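You operate a simulated robot arm through the tools that you are given. There is no shell and no other tool.

You are at the controls of a simulated robot arm. One attempt, no reset.

Task
Put things in order on the top of the grey table. At the end: the red pad from the top of the grey table stands on top of the coiled chain; the silver long axle from the top of the grey table stands where the white cartridge stood; the white cartridge stands where the drum stood; the drum stands where the red pad stood; whatever was shut is shut again. Leave all else as you found it, and nothing knocked over.
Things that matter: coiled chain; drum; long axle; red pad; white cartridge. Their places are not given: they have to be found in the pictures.

It is judged by the outcome, as a careful person would: the job done as asked, and still so three seconds after it is handed in. It fails if anything else is knocked over, pushed out of place, dropped, spilled or broken.

Robot
A 6-joint arm with a two-finger parallel gripper, fixed in place. Base frame: the origin is at the foot of the arm, x ahead of it, y to its left, z up; the work surface is at about z = 0. Units: mm, rad, N and s.
With the tool pointing down near the work surface it reaches from about 160 to 420 mm from the base axis. Its first joint turns from -1.152 to 1.152 rad. Payload 1.57 kg.
The tool frame sits at the grasp point between the pads (the TCP): z along the fingers, y along the line on which they close. The tips reach 30 mm beyond it. The gripper opens to 80 mm. The fingers are 17 mm wide and 12 mm thick; the gripper's body (40 by 82 mm) begins 80 mm behind the TCP.
Orientation is told as [roll, pitch, yaw] about the base's x, y, z axes, in that order, counted from this pose: with the fingers straight down and closing along the base's y, the tool's x points along the base's -x, its y along +y and its z along -z.

Tools
- The arm moves only by the tool nudge_tool. Its argument "moves" is one flat list of numbers, 7 for each row, row after row: the turn, a rotation vector about the base's x, y, z in units of 180 degrees (1.0 is 180 degrees), then the shift along the base's x, y, z in units of 250 mm (1.0 is 250 mm), then the opening, from 0 (shut) to 1 (fully open). In form: [wx, wy, wz, x, y, z, claw, wx, wy, wz, x, y, z, claw, ...]. A call has 1 to 20 rows; each row is the pose to reach, as a shift and turn from the pose commanded when the call began. A call with a number of a shift or a turn outside -1 to 1 is refused whole. A row lasts 0.2 s, in which the tool goes at most 50 mm and 0.15 rad; a call with a longer step from one row to the next is refused whole, and so is a gripper value outside its range. Where a pose cannot be reached the arm comes as near as it can. A force on the tool above 40 N (or 10 N above the force at the start of the call, whichever is more), or a blocked arm, ends the call early, and 0.2 s more pass. The fingers move at their own pace (about 153 mm/s each) and stop on an object; they squeeze with about 30 N. The grip force told is the motor's: it shows also when the fingers shut on nothing. Time passes only in rows, and 0.2 s behind the last, so rows that repeat a pose let the fingers close. The reply holds the time, the measured pose of the TCP, the force on the tool along the base axes, the opening and the grip force, in the units named above and with some noise, with the torque about the TCP (base axes, N m) and any sound that the robot's microphone picked up, and new pictures: "views" is both (left out), scene, wrist or none.
- Cameras (640 x 400 px; columns grow to the right, rows downward): "scene" is fixed at [59.7, -341.1, 414.9]; the picture's right is [0.69, -0.72, 0.00], its down [-0.47, -0.45, -0.76] and it looks along [0.55, 0.52, -0.65] (base axes); focal length 214 px, centre (320, 200). "wrist" rides on the gripper at [72, -7, -122] in the tool frame; the picture's right is [0.09, 1.00, 0.00], its down [-0.84, 0.08, -0.54] and it looks along [-0.54, 0.05, 0.84] (tool axes); focal length 238 px, centre (320, 200).
- point_at(camera, pixels): for up to 12 pixels [column, row] of the newest picture of that camera ("zoom" is the newest enlarged one), the place [x, y, z] in the base frame of the surface seen there, good to about 3 mm. No time passes.
- enlarge(camera, box): a new picture of the part [left, top, right, bottom] of that camera's present view, enlarged. No time passes.
- job_done(): hands the job in; it is judged then, once.

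Leave the gripper open and the arm clear of the work at the hand-in unless told otherwise.

The tools are called as name(argument=value, ...) on one line, values as JSON. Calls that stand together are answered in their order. nudge_tool: Moves the arm, as the interface text tells. Its arguments: {"type":"object","properties":{"moves":{"type":"array","items":{"type":"number"}},"views":{"type":"string","enum":["both","scene","wrist","none"]}},"required":["moves"]} The other tools are called the same way: point_at (camera, pixels) gives the place of the surface under pixels of a picture; enlarge (camera, box) takes an enlarged picture of a part of a camera's view; job_done () hands the job in.

At the start:

```text
time: 0.0
position: [227.8, -29.9, 265.7]
ee_rot: [0.0, -0.002, 0.002]
force: [0.2, -0.3, 0.3]
torque: [-0.06, 0.03, -0.02]
grip_width: 80.0
finger_force: 0.0
```

scene: 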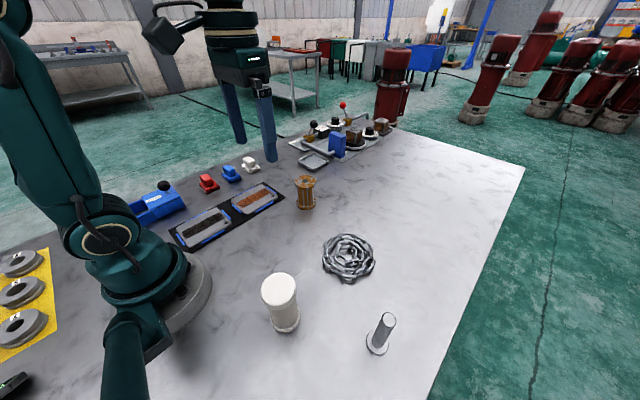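
wrist: 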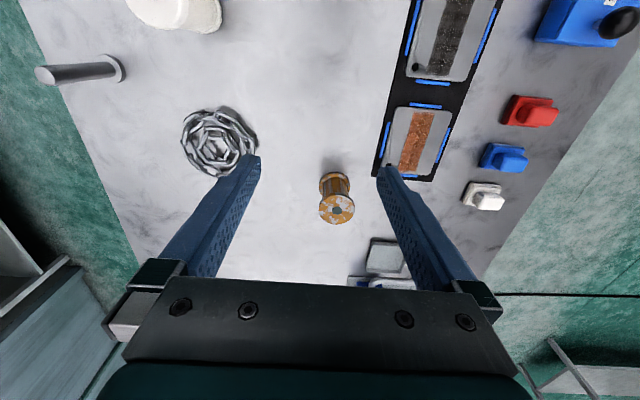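

I see a coiled chain around scene (348,258), a white cylinder (280,300), a metal axle (382,333), a wooden/golden drum (305,192), and a red block at (208,183). I'll enlarge several parts of the view to identify everything.

enlarge(camera="scene", box=[230, 220, 430, 380])

enlarge(camera="scene", box=[120, 130, 330, 260])

enlarge(camera="scene", box=[270, 90, 410, 180])

enlarge(camera="scene", box=[0, 230, 140, 400])

```text
2.50 times, centred on (330, 300) of scene
```

zoom: 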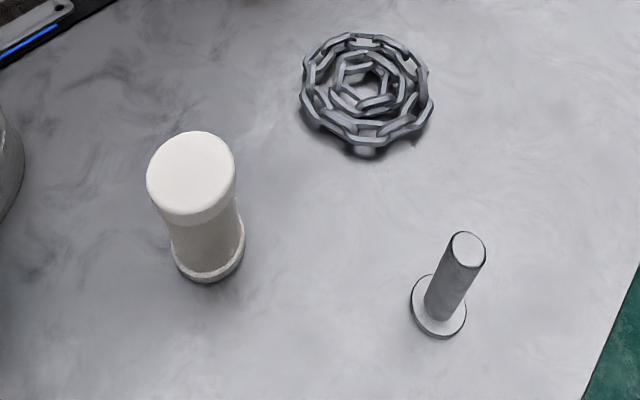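

```text
3.05 times, centred on (225, 195) of scene
```

zoom: 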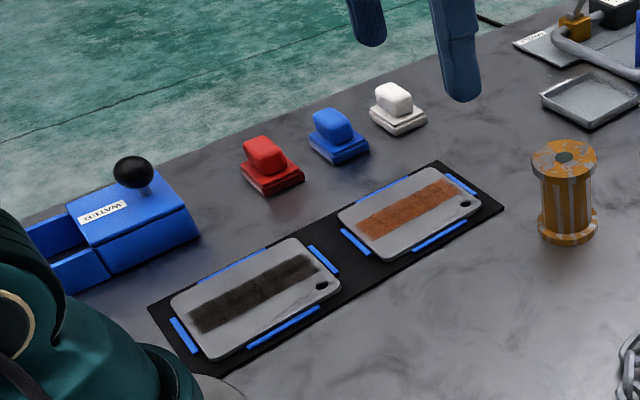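

```text
4.44 times, centred on (340, 135) of scene
```

zoom: 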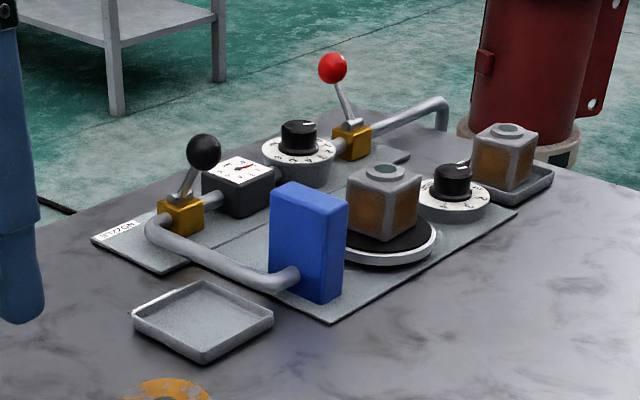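

```text
2.35 times, centred on (70, 315) of scene
```

zoom: 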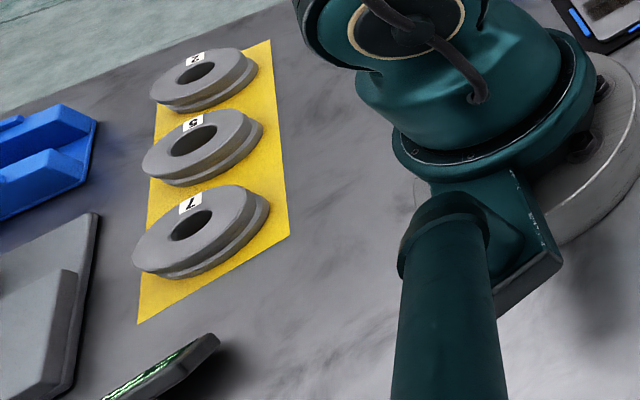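

Everything needed is visible on the table. Now I'll measure places in the scene view: chain, cartridge, axle, drum, red pad.

point_at(camera="scene", pixels=[[279, 283], [284, 325], [383, 318], [377, 345], [305, 181], [305, 203], [207, 179], [208, 189], [348, 256], [348, 238], [332, 262], [366, 260]])

point_at(camera="wrist", pixels=[[337, 208], [335, 183], [220, 142], [220, 112], [187, 140], [252, 140], [220, 172], [535, 113], [520, 110], [115, 68], [50, 75], [180, 15]])

enlarge(camera="wrist", box=[460, 60, 620, 220])

enlarge(camera="wrist", box=[140, 80, 380, 230])

```text
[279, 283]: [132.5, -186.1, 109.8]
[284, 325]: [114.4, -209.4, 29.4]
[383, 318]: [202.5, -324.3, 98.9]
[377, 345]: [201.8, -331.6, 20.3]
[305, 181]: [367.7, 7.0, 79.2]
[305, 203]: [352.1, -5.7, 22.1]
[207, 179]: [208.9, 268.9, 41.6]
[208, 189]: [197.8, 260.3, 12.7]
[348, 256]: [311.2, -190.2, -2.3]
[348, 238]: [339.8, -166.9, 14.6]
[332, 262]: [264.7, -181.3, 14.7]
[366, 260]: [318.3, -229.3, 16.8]
```

```text
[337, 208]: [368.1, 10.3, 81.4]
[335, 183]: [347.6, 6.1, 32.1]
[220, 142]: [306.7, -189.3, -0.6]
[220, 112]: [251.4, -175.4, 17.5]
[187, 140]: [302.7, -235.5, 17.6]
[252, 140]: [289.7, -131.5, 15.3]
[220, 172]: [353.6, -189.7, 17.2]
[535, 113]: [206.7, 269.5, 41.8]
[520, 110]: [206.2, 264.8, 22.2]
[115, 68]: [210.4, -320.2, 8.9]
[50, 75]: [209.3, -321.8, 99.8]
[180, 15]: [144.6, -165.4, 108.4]
```

```text
2.50 times, centred on (540, 140) of wrist
```

zoom: 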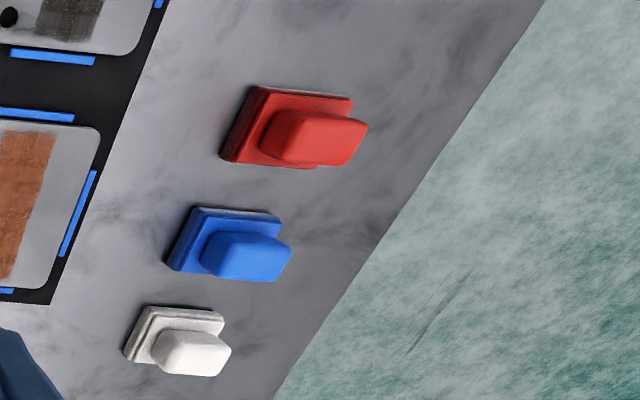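

```text
2.67 times, centred on (260, 155) of wrist
```

zoom: 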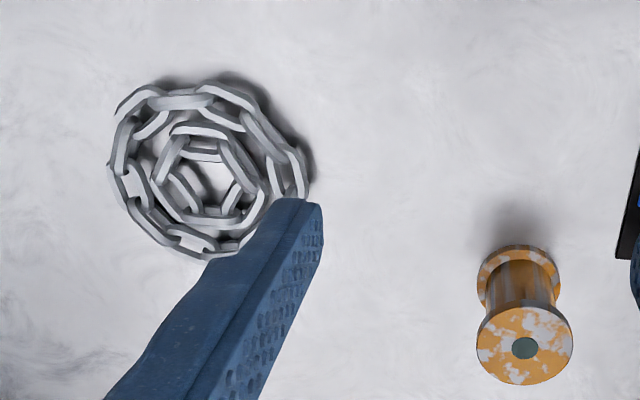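

Rough places: chain ~(303,-186), cartridge ~(140,-185), axle ~(206,-322), drum ~(366,7), red pad ~(205,266). I'll zoom in tighter to get precise centres of each.

enlarge(camera="scene", box=[250, 265, 314, 340])

enlarge(camera="wrist", box=[120, 0, 230, 60])

enlarge(camera="scene", box=[280, 170, 330, 215])

enlarge(camera="scene", box=[355, 305, 415, 360])

enlarge(camera="scene", box=[190, 160, 270, 205])

```text
5.33 times, centred on (282, 302) of scene
```

zoom: 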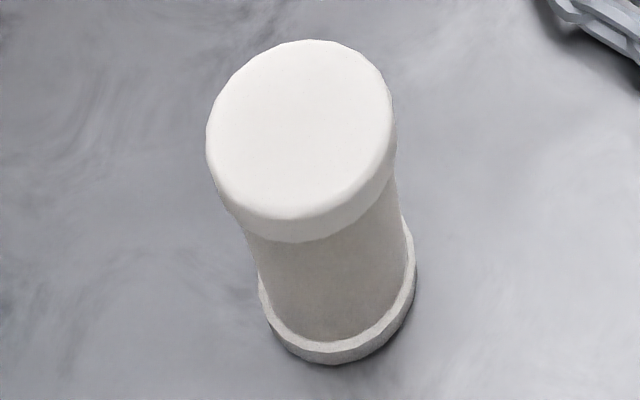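

```text
5.82 times, centred on (175, 30) of wrist
```

zoom: 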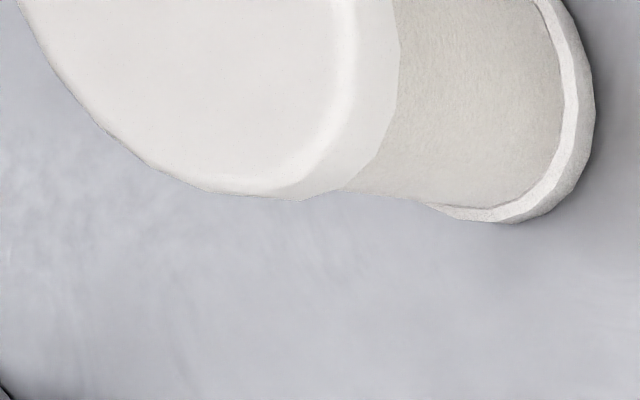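

```text
8.89 times, centred on (305, 192) of scene
```

zoom: 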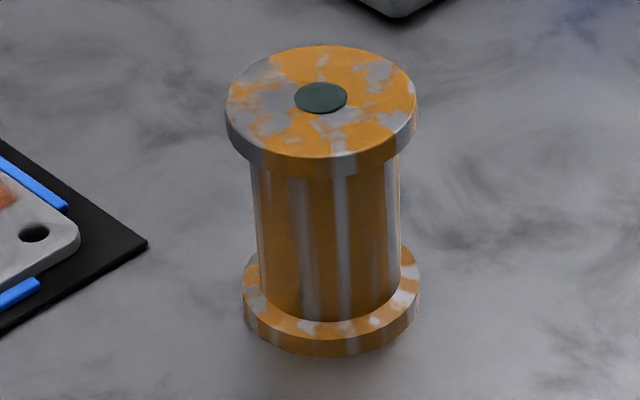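

```text
7.27 times, centred on (385, 332) of scene
```

zoom: 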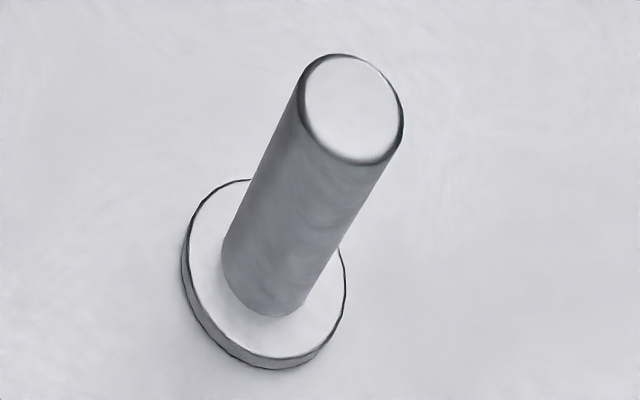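

```text
8.00 times, centred on (230, 182) of scene
```

zoom: 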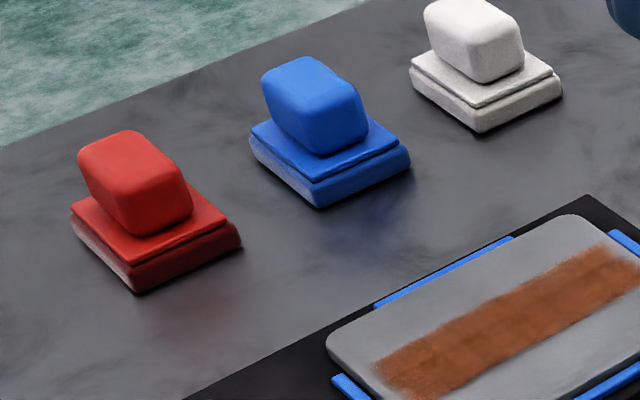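

Now I'll point at the tops' centres (fractional pixels from the zooms): cartridge (278.2,288.9), drum hub (305.1,180.8), axle top (389.4,319.0), and pad corners in the current zoom.

point_at(camera="scene", pixels=[[278.2, 288.9], [262, 289], [295, 288], [279, 273.5], [278, 304], [305.1, 180.8], [296, 181], [314.5, 180], [305.5, 175.5], [389.4, 319], [384.5, 315], [394, 323]])

point_at(camera="zoom", pixels=[[74, 215], [136, 258], [236, 222], [137, 288], [240, 240], [84, 160], [125, 228], [188, 210], [125, 135], [186, 182], [125, 170], [254, 135]])

```text
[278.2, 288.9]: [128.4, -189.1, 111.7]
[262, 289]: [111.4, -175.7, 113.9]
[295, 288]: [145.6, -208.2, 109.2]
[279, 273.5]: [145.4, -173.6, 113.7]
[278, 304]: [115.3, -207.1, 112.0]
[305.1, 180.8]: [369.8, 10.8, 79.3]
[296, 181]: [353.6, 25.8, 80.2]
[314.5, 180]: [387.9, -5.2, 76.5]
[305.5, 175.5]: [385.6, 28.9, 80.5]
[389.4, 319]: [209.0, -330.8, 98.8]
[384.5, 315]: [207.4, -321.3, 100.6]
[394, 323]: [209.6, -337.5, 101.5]
```

```text
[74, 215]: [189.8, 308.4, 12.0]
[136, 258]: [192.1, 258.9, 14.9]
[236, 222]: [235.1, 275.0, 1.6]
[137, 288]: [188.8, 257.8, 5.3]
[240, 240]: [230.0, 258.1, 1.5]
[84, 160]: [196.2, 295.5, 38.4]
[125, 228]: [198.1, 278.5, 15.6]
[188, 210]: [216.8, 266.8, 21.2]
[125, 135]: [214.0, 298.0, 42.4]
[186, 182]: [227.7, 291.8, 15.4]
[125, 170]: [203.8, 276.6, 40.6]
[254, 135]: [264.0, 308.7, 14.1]
```

Cartridge centre ≈ (129,-191), drum ≈ (370,10.5), axle ≈ (208.5,-330). The red pad (zoom 160,210) needs a closer look. I'll swing the wrist to about (207,185,200) with yaw +90° so the wrist camera looks outward at the pad, staying high above all objects.

nudge_tool(moves=[0, 0, 0.0417, -0.007, 0.0717, -0.022, 1, 0, 0, 0.0833, -0.014, 0.1433, -0.043, 1, 0, 0, 0.125, -0.021, 0.215, -0.065, 1, 0, 0, 0.1667, -0.028, 0.2867, -0.087, 1, 0, 0, 0.2083, -0.035, 0.3583, -0.108, 1, 0, 0, 0.25, -0.042, 0.43, -0.13, 1, 0, 0, 0.2917, -0.049, 0.5017, -0.152, 1, 0, 0, 0.3333, -0.056, 0.5733, -0.173, 1, 0, 0, 0.375, -0.063, 0.645, -0.195, 1, 0, 0, 0.4167, -0.07, 0.7167, -0.217, 1, 0, 0, 0.4583, -0.077, 0.7883, -0.238, 1, 0, 0, 0.5, -0.084, 0.86, -0.26, 1], views="both")

```text
time: 2.6
position: [206.3, 183.9, 201.5]
ee_rot: [0.001, -0.002, 1.577]
force: [0.2, 0.6, 0.6]
torque: [-0.01, -0.01, -0.03]
grip_width: 80.2
finger_force: 0.0
```

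scene: 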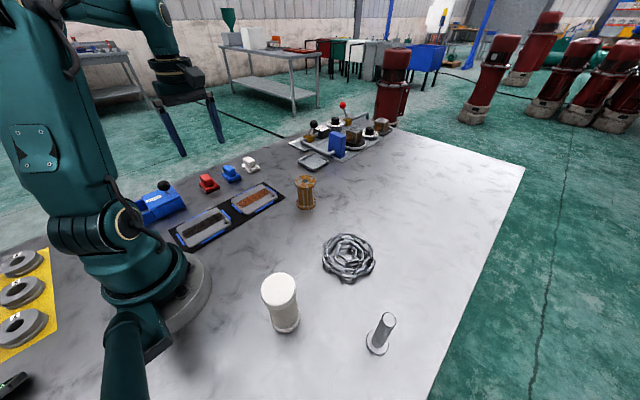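
wrist: 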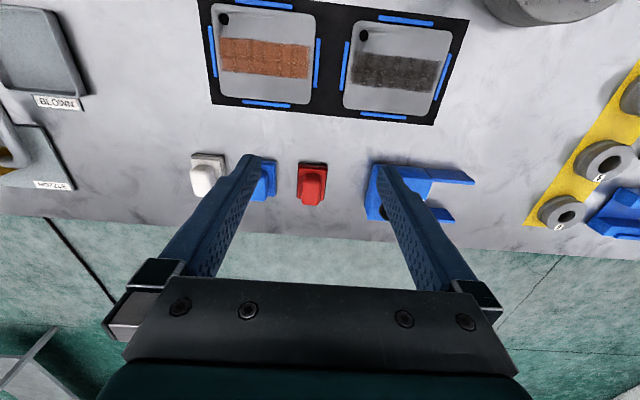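

The wrist camera now sees the red pad at (312,183), with the blue pad left of it and the blue vessel to its right. Zoom in and measure.

enlarge(camera="wrist", box=[248, 140, 376, 220])

point_at(camera="wrist", pixels=[[312, 190], [304, 190], [320, 190], [312, 172], [312, 204], [299, 165], [326, 165], [298, 185], [327, 185], [275, 165], [367, 170], [312, 167]])

```text
5.00 times, centred on (312, 180) of wrist
```

zoom: 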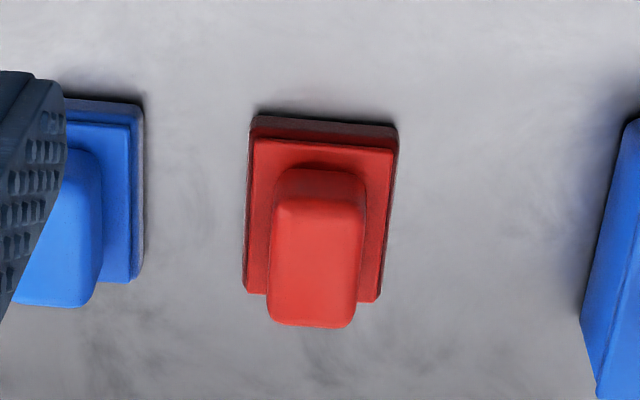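

```text
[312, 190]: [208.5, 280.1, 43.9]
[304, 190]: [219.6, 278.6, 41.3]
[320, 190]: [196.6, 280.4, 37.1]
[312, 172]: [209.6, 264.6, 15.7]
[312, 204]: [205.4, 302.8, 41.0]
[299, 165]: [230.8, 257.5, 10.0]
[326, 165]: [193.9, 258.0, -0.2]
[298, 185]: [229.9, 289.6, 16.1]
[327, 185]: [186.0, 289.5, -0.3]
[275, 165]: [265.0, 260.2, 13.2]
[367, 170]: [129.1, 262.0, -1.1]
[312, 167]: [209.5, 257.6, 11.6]
```

The pad's plate corners in the zoom are near (257,143), (390,153), (375,298), (250,288). I'll measure these and the handle edges, plus the blue pad's near edge and vessel edge for clearance.

point_at(camera="zoom", pixels=[[259, 145], [388, 155], [372, 296], [253, 286], [280, 205], [360, 210], [350, 318], [275, 318], [316, 260], [132, 200], [610, 250], [590, 310]])

point_at(camera="scene", pixels=[[205, 178], [210, 182], [208, 190], [202, 187], [213, 188], [160, 212], [150, 215], [163, 186], [229, 178], [182, 205], [240, 170], [200, 180]])

```text
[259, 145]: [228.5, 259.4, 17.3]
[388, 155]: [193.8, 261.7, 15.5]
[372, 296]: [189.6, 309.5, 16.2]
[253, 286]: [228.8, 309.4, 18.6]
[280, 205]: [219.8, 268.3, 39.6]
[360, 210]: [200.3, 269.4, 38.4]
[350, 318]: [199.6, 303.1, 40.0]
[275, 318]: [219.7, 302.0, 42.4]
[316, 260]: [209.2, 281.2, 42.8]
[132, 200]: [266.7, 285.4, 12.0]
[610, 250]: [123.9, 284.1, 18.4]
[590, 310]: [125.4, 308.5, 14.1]
```

```text
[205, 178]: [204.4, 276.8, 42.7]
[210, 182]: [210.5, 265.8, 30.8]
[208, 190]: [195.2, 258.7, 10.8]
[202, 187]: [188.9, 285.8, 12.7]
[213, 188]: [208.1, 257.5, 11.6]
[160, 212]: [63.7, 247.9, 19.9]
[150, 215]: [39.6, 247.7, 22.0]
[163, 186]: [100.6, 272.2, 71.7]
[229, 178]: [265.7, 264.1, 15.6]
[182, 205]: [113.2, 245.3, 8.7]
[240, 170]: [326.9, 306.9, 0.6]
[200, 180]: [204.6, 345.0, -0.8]
```

The pad is aligned with the base axes: plate centre ≈ (210,285), handle 20–24 mm wide in x, 36 mm in y, top at z≈42, plate top z≈17. I'll go above it at z≈100 with opening 48 mm (the blue pad's edge is at x≈267).

nudge_tool(moves=[0, 0, 0, 0.005, 0.15, 0, 0.6, 0, 0, 0, 0.01, 0.3, -0.1, 0.6, 0, 0, 0, 0.0148, 0.4064, -0.25, 0.6, 0, 0, 0, 0.0148, 0.4064, -0.4, 0.6, 0, 0, 0, 0.0148, 0.4064, -0.4, 0.6], views="both")

```text
time: 3.8
position: [212.9, 284.2, 103.3]
ee_rot: [0.001, 0.0, 1.571]
force: [0.1, 1.1, 0.0]
torque: [-0.03, -0.03, 0.0]
grip_width: 48.3
finger_force: 0.0
```

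scene: 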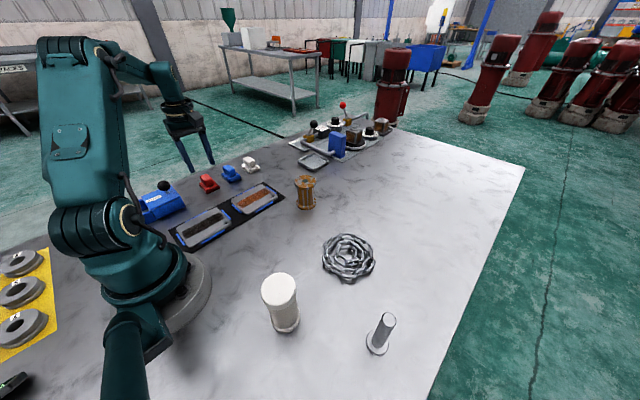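
wrist: 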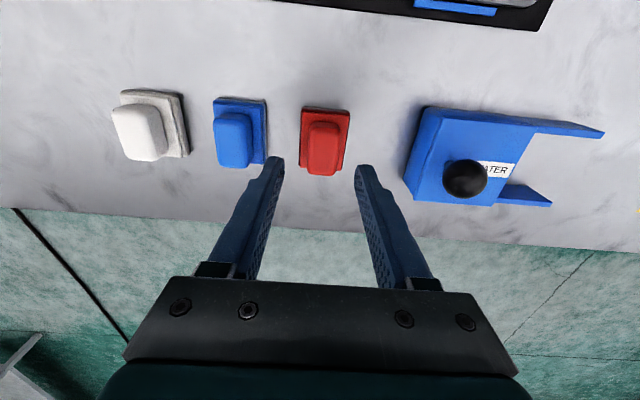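

Fingers straddle the pad. I'll descend to about z=60 and take a close look before the final bit.

nudge_tool(moves=[0, 0, 0, -0.005, 0.004, -0.09, 0.6, 0, 0, 0, -0.008, 0.004, -0.17, 0.6, 0, 0, 0, -0.008, 0.004, -0.17, 0.6, 0, 0, 0, -0.008, 0.004, -0.17, 0.6], views="both")

enlarge(camera="wrist", box=[220, 80, 420, 205])

enlarge(camera="scene", box=[160, 130, 260, 205])

```text
time: 4.8
position: [207.6, 287.2, 59.3]
ee_rot: [0.001, 0.001, 1.573]
force: [0.1, -0.5, 0.0]
torque: [-0.01, -0.01, 0.01]
grip_width: 47.9
finger_force: 0.0
```

scene: 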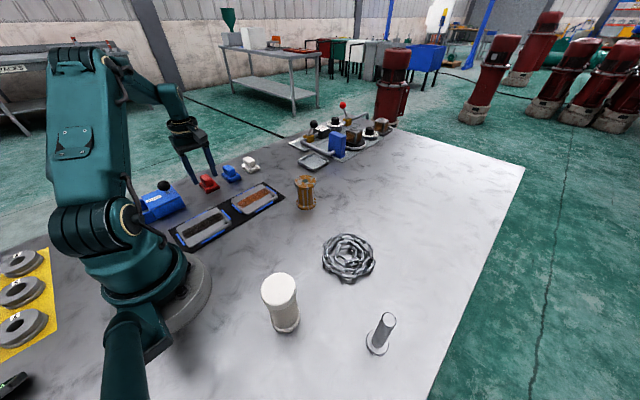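
wrist: 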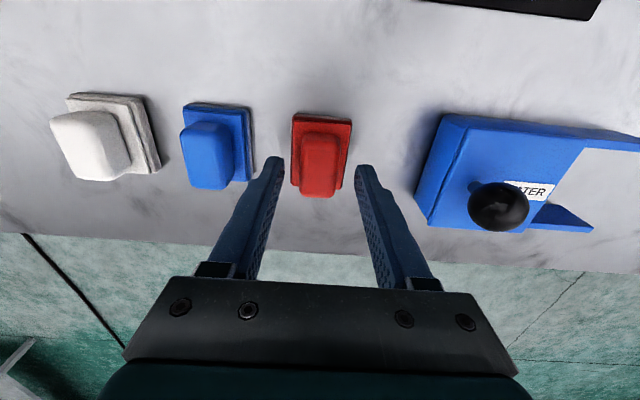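

```text
3.20 times, centred on (320, 142) of wrist
```

zoom: 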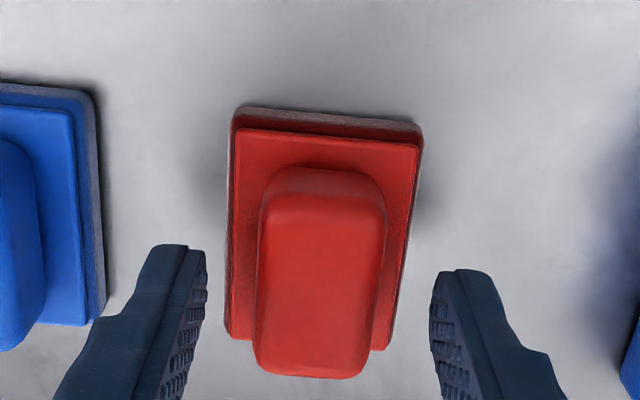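

```text
5.33 times, centred on (210, 168) of scene
```

zoom: 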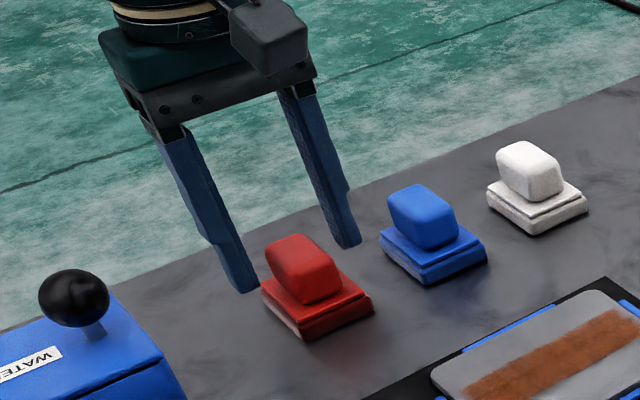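

The fingertips look a bit beyond the pad in the scene view. I'll measure the fingertips and the handle.

point_at(camera="zoom", pixels=[[345, 243], [335, 235], [240, 288], [230, 275], [300, 260], [300, 290], [325, 285], [320, 325], [330, 200]])

point_at(camera="wrist", pixels=[[275, 163], [268, 170], [365, 172], [372, 178], [320, 170], [310, 150], [328, 190], [305, 170], [336, 172], [322, 125]])

```text
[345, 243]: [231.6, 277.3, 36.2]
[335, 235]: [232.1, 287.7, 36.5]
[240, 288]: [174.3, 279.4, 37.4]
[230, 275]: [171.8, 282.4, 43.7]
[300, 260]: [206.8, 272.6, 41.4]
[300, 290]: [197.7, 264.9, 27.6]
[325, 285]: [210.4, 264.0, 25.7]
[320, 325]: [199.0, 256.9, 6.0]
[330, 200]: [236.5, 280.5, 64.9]
```

```text
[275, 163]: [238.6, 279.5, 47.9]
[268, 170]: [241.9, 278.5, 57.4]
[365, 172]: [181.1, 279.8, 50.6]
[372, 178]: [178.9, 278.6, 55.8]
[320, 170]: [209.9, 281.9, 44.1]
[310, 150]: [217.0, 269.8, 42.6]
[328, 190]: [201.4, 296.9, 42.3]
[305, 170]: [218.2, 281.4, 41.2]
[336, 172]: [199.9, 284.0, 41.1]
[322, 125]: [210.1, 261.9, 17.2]
```

Fingers centre ≈ (208,287), pad handle (210,285). I'll shift +2 mm in x, −1.5 mm in y, go down 8 mm, then close on the handle.

nudge_tool(moves=[0, 0, 0, 0.008, -0.006, -0.016, 0.6, 0, 0, 0, 0.008, -0.006, -0.03, 0.6, 0, 0, 0, 0.008, -0.006, -0.03, 0.6, 0, 0, 0, 0.008, -0.006, -0.03, 0.0, 0, 0, 0, 0.008, -0.006, -0.03, 0.0, 0, 0, 0, 0.008, -0.006, -0.03, 0.0], views="both")

enlarge(camera="wrist", box=[220, 80, 420, 205])

```text
time: 6.2
position: [210.2, 286.4, 50.8]
ee_rot: [0.0, -0.001, 1.574]
force: [-0.3, -1.0, 0.5]
torque: [0.05, 0.01, -0.03]
grip_width: 25.0
finger_force: 30.3
```

scene: 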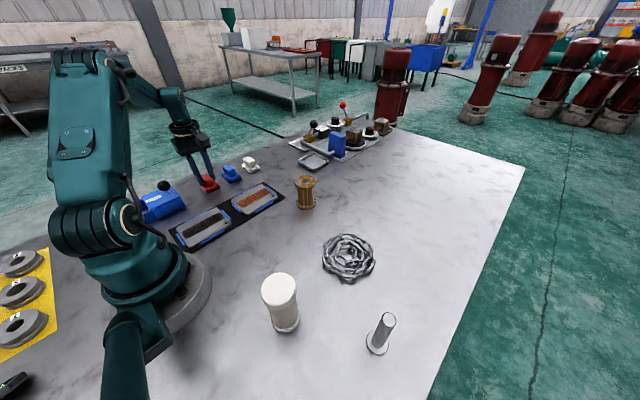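
wrist: 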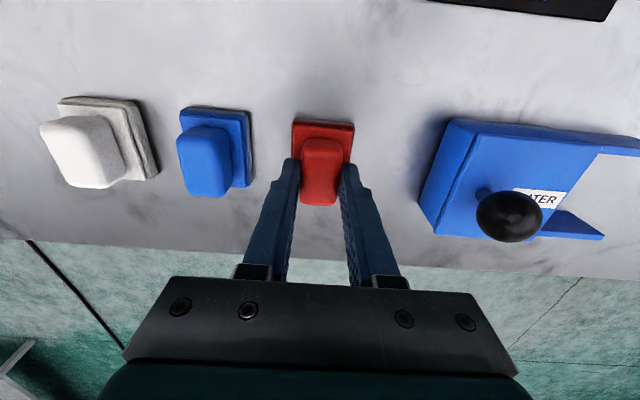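

```text
3.20 times, centred on (320, 142) of wrist
```

zoom: 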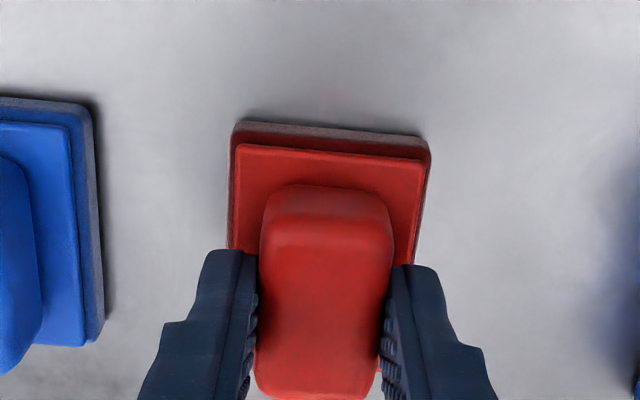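

Gripped (25 mm, 30 N). Lift straight up to about z=180 and check.

nudge_tool(moves=[0, 0, 0, 0, 0, 0.02, 0, 0, 0, 0, 0, 0, 0.08, 0, 0, 0, 0, 0, 0, 0.2, 0, 0, 0, 0, 0, 0, 0.36, 0, 0, 0, 0, 0, 0, 0.52, 0, 0, 0, 0, 0, 0, 0.52, 0], views="both")

```text
time: 7.6
position: [210.1, 286.9, 181.0]
ee_rot: [0.0, -0.002, 1.572]
force: [0.6, 0.4, -0.2]
torque: [0.0, 0.01, 0.01]
grip_width: 25.0
finger_force: 29.7
```

scene: 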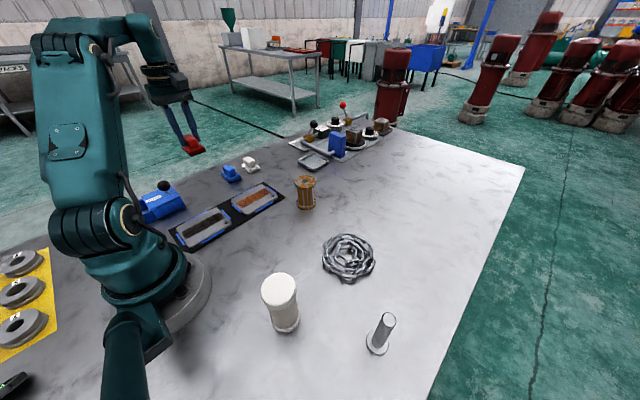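
wrist: 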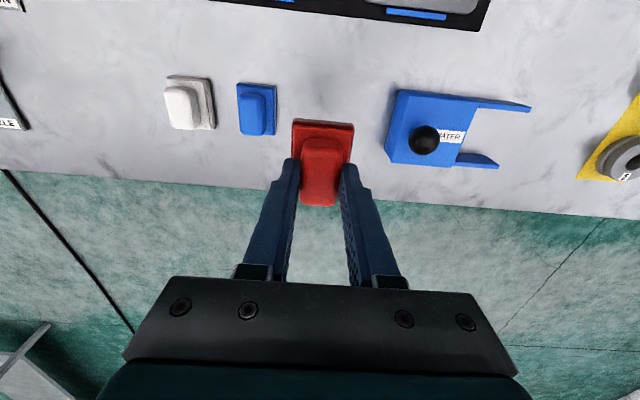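

Pad held firmly. Traverse towards the chain in two legs, turning the yaw back to 0 on the way.

nudge_tool(moves=[0, 0, -0.03125, 0.023, -0.118, 0.01, 0, 0, 0, -0.0625, 0.046, -0.236, 0.02, 0, 0, 0, -0.09375, 0.069, -0.354, 0.03, 0, 0, 0, -0.125, 0.092, -0.472, 0.04, 0, 0, 0, -0.15625, 0.115, -0.59, 0.05, 0, 0, 0, -0.1875, 0.138, -0.708, 0.06, 0, 0, 0, -0.21875, 0.161, -0.826, 0.07, 0, 0, 0, -0.25, 0.184, -0.944, 0.08, 0], views="none")

nudge_tool(moves=[0, 0, -0.03125, 0.0, -0.118, 0.0, 0, 0, 0, -0.0625, 0.0, -0.236, 0.0, 0, 0, 0, -0.09375, 0.0, -0.354, 0, 0, 0, 0, -0.125, 0.0, -0.472, 0, 0, 0, 0, -0.15625, -0.0, -0.59, 0, 0, 0, 0, -0.1875, -0.0, -0.708, 0, 0, 0, 0, -0.21875, 0, -0.826, 0, 0, 0, 0, -0.25, 0, -0.944, 0, 0, 0, 0, -0.25, 0, -0.944, 0, 0], views="both")

```text
time: 9.4
position: [257.2, 48.7, 198.7]
ee_rot: [-0.001, -0.001, 0.787]
force: [0.3, 0.1, -1.1]
torque: [-0.03, 0.02, -0.01]
grip_width: 25.1
finger_force: 30.1
```

```text
time: 11.4
position: [253.4, -188.5, 198.8]
ee_rot: [-0.001, -0.001, -0.001]
force: [0.1, 0.1, -0.2]
torque: [0.01, 0.01, -0.03]
grip_width: 24.9
finger_force: 30.2
```

scene: 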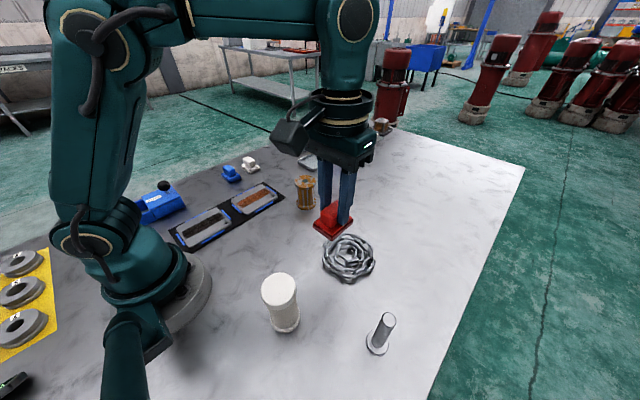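
wrist: 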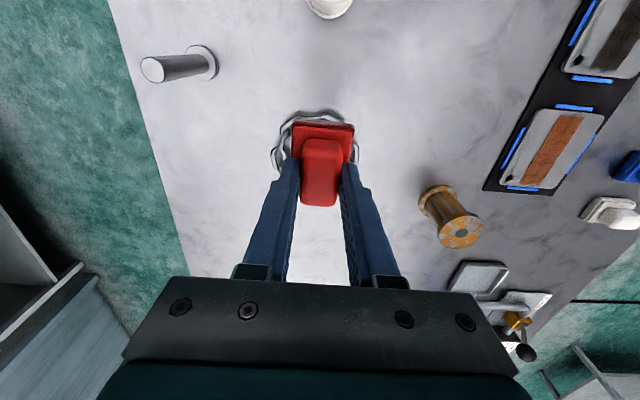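

Now measure the chain's outline carefully in the scene view before placing (chain around (348,258)).

enlarge(camera="scene", box=[308, 225, 388, 290])

```text
6.15 times, centred on (348, 258) of scene
```

zoom: 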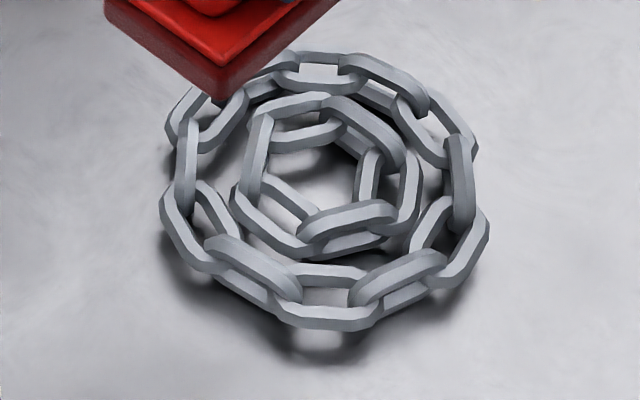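

Measure outer ring links and inner ring links.

point_at(camera="zoom", pixels=[[172, 215], [480, 225], [320, 60], [320, 318], [240, 205], [412, 185], [290, 105], [345, 215], [255, 150], [380, 125], [280, 240], [330, 170]])

point_at(camera="zoom", pixels=[[185, 160], [462, 160], [400, 85], [240, 260], [400, 270], [350, 225], [350, 65], [420, 110], [470, 260], [195, 240], [265, 260], [378, 160]])

```text
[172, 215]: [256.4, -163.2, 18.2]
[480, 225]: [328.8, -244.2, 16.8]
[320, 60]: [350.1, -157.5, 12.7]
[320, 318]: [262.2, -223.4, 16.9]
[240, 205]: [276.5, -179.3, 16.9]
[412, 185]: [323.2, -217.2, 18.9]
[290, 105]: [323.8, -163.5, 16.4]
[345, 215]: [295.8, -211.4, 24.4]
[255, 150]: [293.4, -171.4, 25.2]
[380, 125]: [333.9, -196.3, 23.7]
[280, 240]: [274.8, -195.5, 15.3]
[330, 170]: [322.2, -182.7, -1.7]
```

```text
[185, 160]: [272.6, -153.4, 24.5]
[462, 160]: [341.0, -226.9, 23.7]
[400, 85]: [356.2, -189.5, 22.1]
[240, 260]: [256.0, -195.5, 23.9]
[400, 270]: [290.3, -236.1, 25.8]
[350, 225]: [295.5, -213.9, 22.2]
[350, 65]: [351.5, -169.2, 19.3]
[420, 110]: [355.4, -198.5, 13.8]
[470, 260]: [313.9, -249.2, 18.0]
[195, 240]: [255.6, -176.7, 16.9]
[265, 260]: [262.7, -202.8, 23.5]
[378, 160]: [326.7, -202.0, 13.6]
```

Chain centre ≈ (306,-191), top links at z≈24. The pad will rest on the inner ring, so I'll map the inner ring's high links in more detail.

enlarge(camera="scene", box=[332, 235, 368, 272])

```text
10.81 times, centred on (350, 254) of scene
```

zoom: 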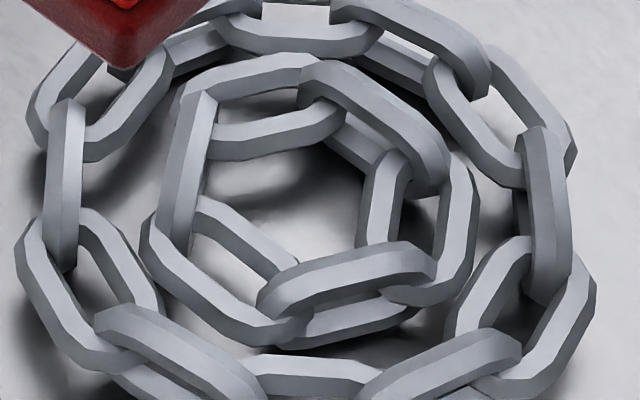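

point_at(camera="zoom", pixels=[[203, 105], [195, 160], [180, 215], [320, 75], [375, 110], [428, 170], [278, 292], [345, 265], [420, 260], [310, 120], [380, 190], [230, 280]])

point_at(camera="zoom", pixels=[[212, 110], [205, 160], [192, 210], [335, 100], [370, 125], [410, 165], [285, 275], [345, 255], [400, 248], [245, 70], [465, 200], [240, 325]])

```text
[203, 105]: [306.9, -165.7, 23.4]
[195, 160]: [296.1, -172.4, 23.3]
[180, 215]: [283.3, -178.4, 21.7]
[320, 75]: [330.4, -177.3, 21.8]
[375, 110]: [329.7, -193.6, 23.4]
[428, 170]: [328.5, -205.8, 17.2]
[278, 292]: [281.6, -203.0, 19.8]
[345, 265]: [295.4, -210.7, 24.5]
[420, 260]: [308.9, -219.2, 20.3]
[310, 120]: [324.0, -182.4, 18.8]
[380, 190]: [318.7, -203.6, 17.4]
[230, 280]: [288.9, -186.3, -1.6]
```

```text
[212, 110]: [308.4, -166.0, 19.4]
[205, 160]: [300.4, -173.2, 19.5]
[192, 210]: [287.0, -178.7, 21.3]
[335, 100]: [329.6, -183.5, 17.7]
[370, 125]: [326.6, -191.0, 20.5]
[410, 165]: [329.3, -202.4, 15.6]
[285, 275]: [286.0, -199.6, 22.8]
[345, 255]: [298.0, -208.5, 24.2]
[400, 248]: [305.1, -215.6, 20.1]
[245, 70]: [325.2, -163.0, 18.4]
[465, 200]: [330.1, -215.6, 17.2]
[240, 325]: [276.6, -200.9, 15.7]
```

The three high links of the inner ring are around centre (307,-192) with tops at z≈24. With the pad's long side along x, it is well supported with its centre at (308,-192). Move above there, down to z≈110, and check.

nudge_tool(moves=[0, 0, 0, 0.07, -0.008, 0, 0, 0, 0, 0, 0.14, -0.016, -0.06, 0, 0, 0, 0, 0.21, -0.0236, -0.16, 0, 0, 0, 0, 0.21, -0.0236, -0.27, 0, 0, 0, 0, 0.21, -0.0236, -0.363, 0, 0, 0, 0, 0.21, -0.0236, -0.363, 0, 0, 0, 0, 0.21, -0.0236, -0.363, 0], views="none")

nudge_tool(moves=[0, 0, 0, 0, 0, 0, 0], views="both")

enlarge(camera="scene", box=[298, 205, 398, 285])

```text
time: 13.0
position: [310.5, -192.7, 110.9]
ee_rot: [0.001, 0.0, 0.003]
force: [-0.9, -0.2, -0.4]
torque: [0.0, 0.01, 0.01]
grip_width: 25.2
finger_force: 29.5
```

```text
time: 13.4
position: [311.0, -194.1, 110.5]
ee_rot: [0.0, 0.0, 0.002]
force: [-0.2, 0.7, 0.1]
torque: [-0.01, -0.03, 0.0]
grip_width: 24.9
finger_force: 30.2
```

scene: 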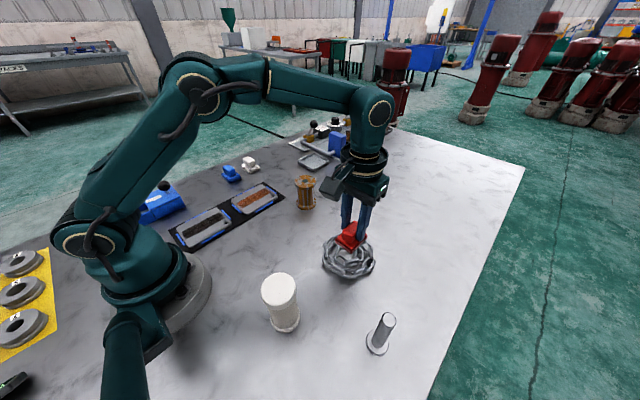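
wrist: 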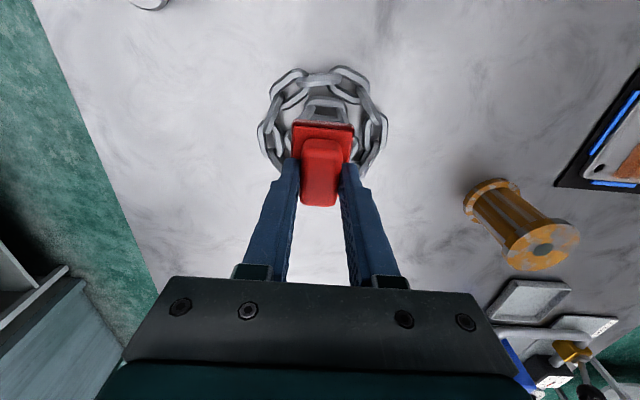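

```text
5.00 times, centred on (348, 245) of scene
```

zoom: 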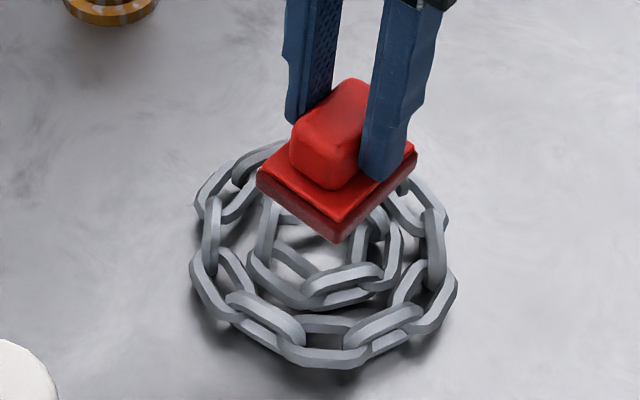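

Check where the pad plate actually is via its visible corners in the zoom.

point_at(camera="zoom", pixels=[[262, 180], [335, 233], [411, 158], [335, 218], [300, 148], [330, 160], [350, 90], [300, 215], [380, 205]])

point_at(camera="wrist", pixels=[[297, 126], [350, 128], [320, 150], [305, 145], [338, 147], [315, 200], [294, 150], [352, 152], [323, 135]])

```text
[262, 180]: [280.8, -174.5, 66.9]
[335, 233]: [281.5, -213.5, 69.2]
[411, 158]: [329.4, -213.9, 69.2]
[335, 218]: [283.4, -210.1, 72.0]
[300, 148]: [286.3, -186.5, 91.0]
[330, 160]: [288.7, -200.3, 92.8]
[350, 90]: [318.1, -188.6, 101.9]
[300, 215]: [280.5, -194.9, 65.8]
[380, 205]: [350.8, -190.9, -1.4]
```

```text
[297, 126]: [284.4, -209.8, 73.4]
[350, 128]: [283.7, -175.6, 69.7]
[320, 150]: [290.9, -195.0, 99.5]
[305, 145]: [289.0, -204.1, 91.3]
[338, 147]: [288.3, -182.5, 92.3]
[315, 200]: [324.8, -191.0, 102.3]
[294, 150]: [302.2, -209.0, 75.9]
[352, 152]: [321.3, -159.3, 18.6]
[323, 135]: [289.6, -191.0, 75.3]
```

Pad centre reads ≈ (308,-193.5); nudge y +1.5 mm and descend to just above the chain (bottom ≈ z 28).

nudge_tool(moves=[0, 0, 0, 0, 0.006, -0.05, 0, 0, 0, 0, 0, 0.006, -0.1, 0, 0, 0, 0, 0, 0.006, -0.128, 0, 0, 0, 0, 0, 0.006, -0.128, 0], views="none")

nudge_tool(moves=[0, 0, 0, 0, 0, -0.004, 0, 0, 0, 0, 0, 0, -0.008, 0, 0, 0, 0, 0, 0, -0.008, 0], views="both")

enlarge(camera="scene", box=[298, 205, 398, 285])

```text
time: 14.4
position: [309.1, -190.9, 79.2]
ee_rot: [0.0, 0.0, 0.0]
force: [0.1, 0.6, -0.8]
torque: [0.01, 0.03, -0.03]
grip_width: 25.0
finger_force: 30.6
```

```text
time: 15.2
position: [309.5, -190.2, 77.1]
ee_rot: [-0.002, 0.0, 0.002]
force: [-1.3, -0.1, 4.8]
torque: [-0.01, 0.11, 0.02]
grip_width: 25.0
finger_force: 30.1
```

scene: 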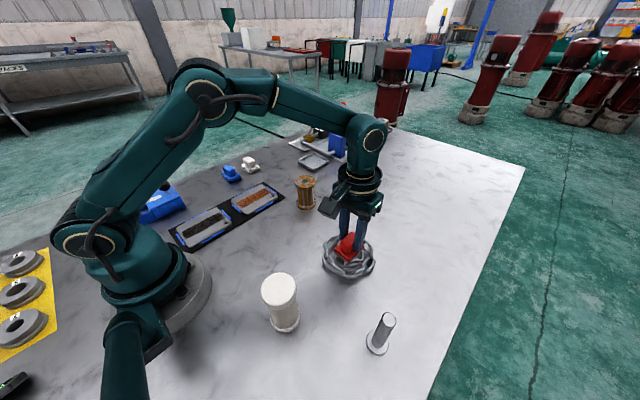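
wrist: 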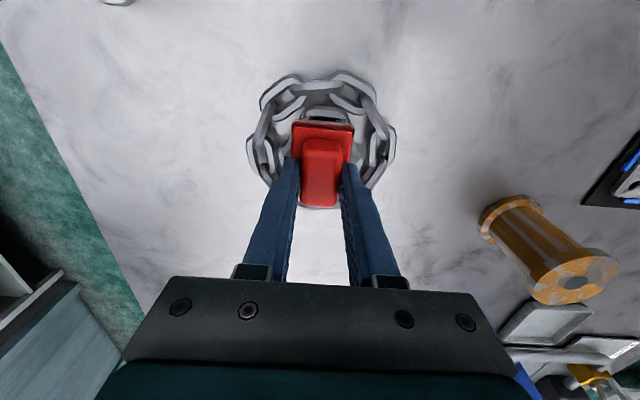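

```text
5.00 times, centred on (348, 245) of scene
```

zoom: 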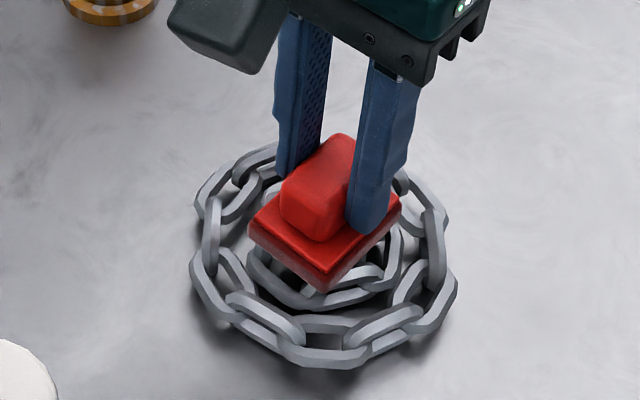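

Contact felt (4.8 N up at z≈77): the pad touches the chain. Go down a hair more, open gently, and rise.

nudge_tool(moves=[0, 0, 0, 0, 0, -0.003, 0, 0, 0, 0, 0, 0, -0.003, 0, 0, 0, 0, 0, 0, -0.003, 0.35, 0, 0, 0, 0, 0, -0.003, 0.5, 0, 0, 0, 0, 0, -0.003, 0.5], views="both")

enlarge(camera="scene", box=[298, 205, 398, 285])

```text
time: 16.4
position: [308.3, -191.1, 74.9]
ee_rot: [0.0, -0.001, 0.003]
force: [0.3, 0.2, -1.6]
torque: [0.01, -0.02, -0.02]
grip_width: 40.4
finger_force: 0.1
```

scene: 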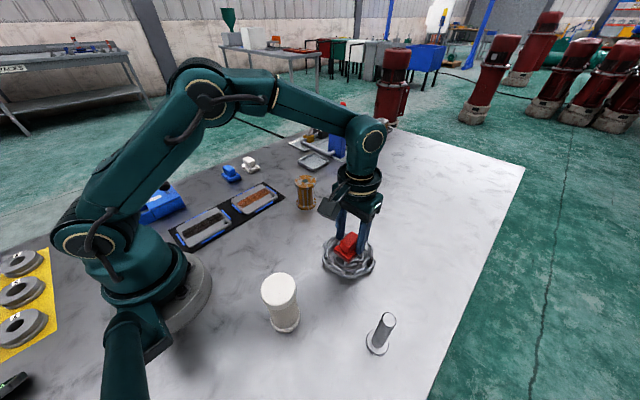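
wrist: 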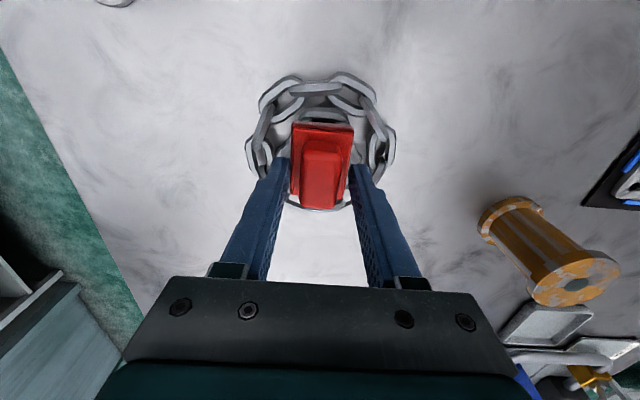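

```text
5.00 times, centred on (348, 245) of scene
```

zoom: 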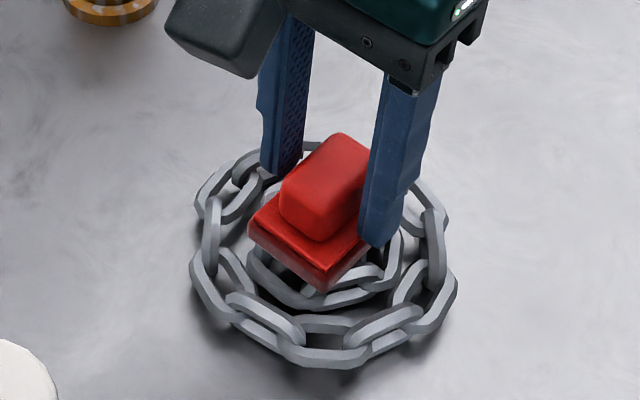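

Released; the pad sits on the chain. Rise straight up to z≈200, then look at it and measure it, and also the neighbourhood of the drum.

nudge_tool(moves=[0, 0, 0, 0, 0, 0.03, 0.5, 0, 0, 0, 0, 0, 0.12, 0.5, 0, 0, 0, 0, 0, 0.3, 0.7, 0, 0, 0, 0, 0, 0.48, 1, 0, 0, 0, 0, 0, 0.5, 1], views="both")

enlarge(camera="scene", box=[298, 205, 398, 285])

enlarge(camera="wrist", box=[240, 60, 400, 200])

```text
time: 17.6
position: [309.7, -192.1, 199.7]
ee_rot: [0.0, 0.0, 0.003]
force: [0.5, -0.2, -0.1]
torque: [0.01, 0.0, -0.01]
grip_width: 80.0
finger_force: 0.0
```

scene: 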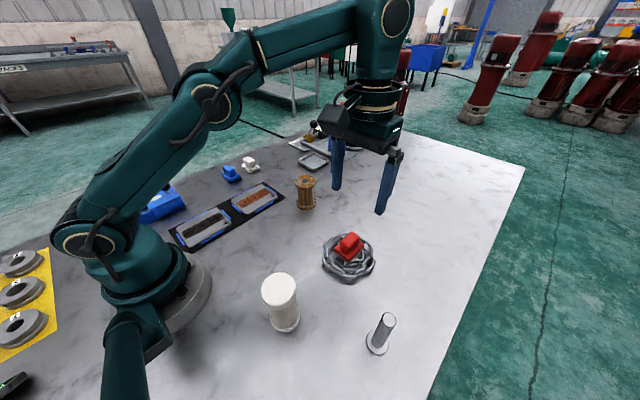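
wrist: 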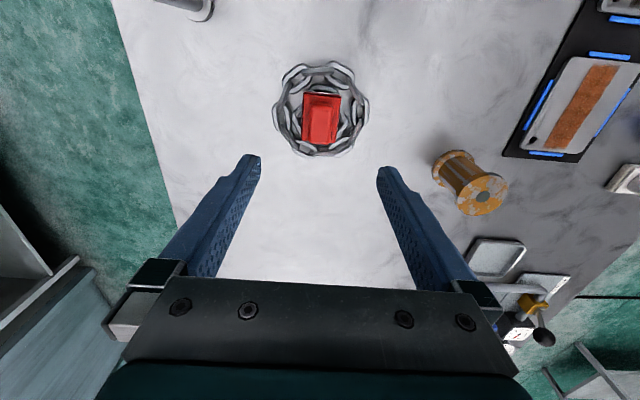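

```text
5.00 times, centred on (348, 245) of scene
```

zoom: 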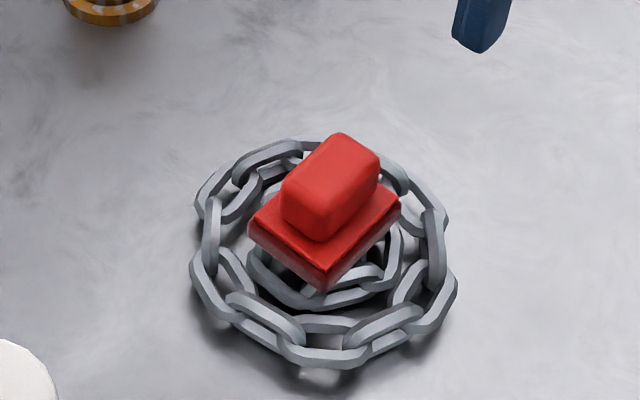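

```text
2.86 times, centred on (320, 130) of wrist
```

zoom: 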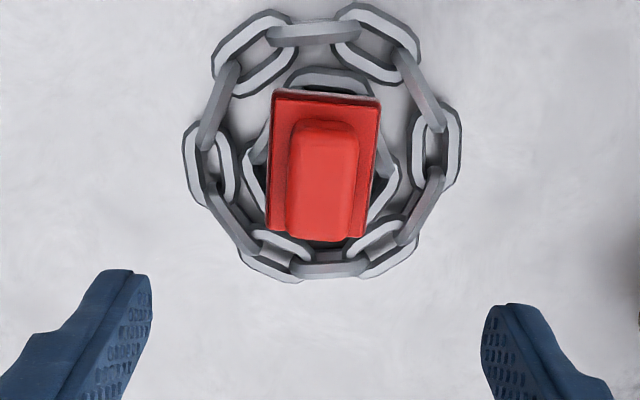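

The pad rests level and centred on the chain. Now the drum: measure its top from the wrist view (hub at ≈(483,197)) and its neighbours (tray at (495,255)).

point_at(camera="wrist", pixels=[[483, 197], [462, 195], [504, 197], [483, 180], [482, 213], [453, 160], [470, 262], [495, 240], [520, 245], [513, 155], [500, 272], [455, 155]])

point_at(camera="scene", pixels=[[305.1, 180.8], [300, 178], [310, 184], [302, 184], [308, 177], [299, 160], [314, 171], [328, 161], [305, 207], [284, 194], [311, 151], [320, 168]])

```text
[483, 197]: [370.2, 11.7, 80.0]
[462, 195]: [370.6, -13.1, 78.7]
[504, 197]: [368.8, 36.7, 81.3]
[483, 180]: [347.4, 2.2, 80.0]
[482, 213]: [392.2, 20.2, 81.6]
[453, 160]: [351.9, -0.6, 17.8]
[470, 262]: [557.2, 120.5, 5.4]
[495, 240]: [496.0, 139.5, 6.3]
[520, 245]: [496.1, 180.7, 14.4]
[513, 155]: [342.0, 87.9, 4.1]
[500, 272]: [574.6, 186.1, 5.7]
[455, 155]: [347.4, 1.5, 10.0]
```

```text
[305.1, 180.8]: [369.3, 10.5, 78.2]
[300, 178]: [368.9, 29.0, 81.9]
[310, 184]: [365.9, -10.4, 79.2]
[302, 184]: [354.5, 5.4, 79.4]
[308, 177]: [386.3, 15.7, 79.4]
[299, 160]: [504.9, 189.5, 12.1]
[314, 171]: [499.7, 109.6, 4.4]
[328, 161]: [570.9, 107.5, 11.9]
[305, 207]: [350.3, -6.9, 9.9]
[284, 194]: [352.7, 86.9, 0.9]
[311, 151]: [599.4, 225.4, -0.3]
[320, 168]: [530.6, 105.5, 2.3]
```

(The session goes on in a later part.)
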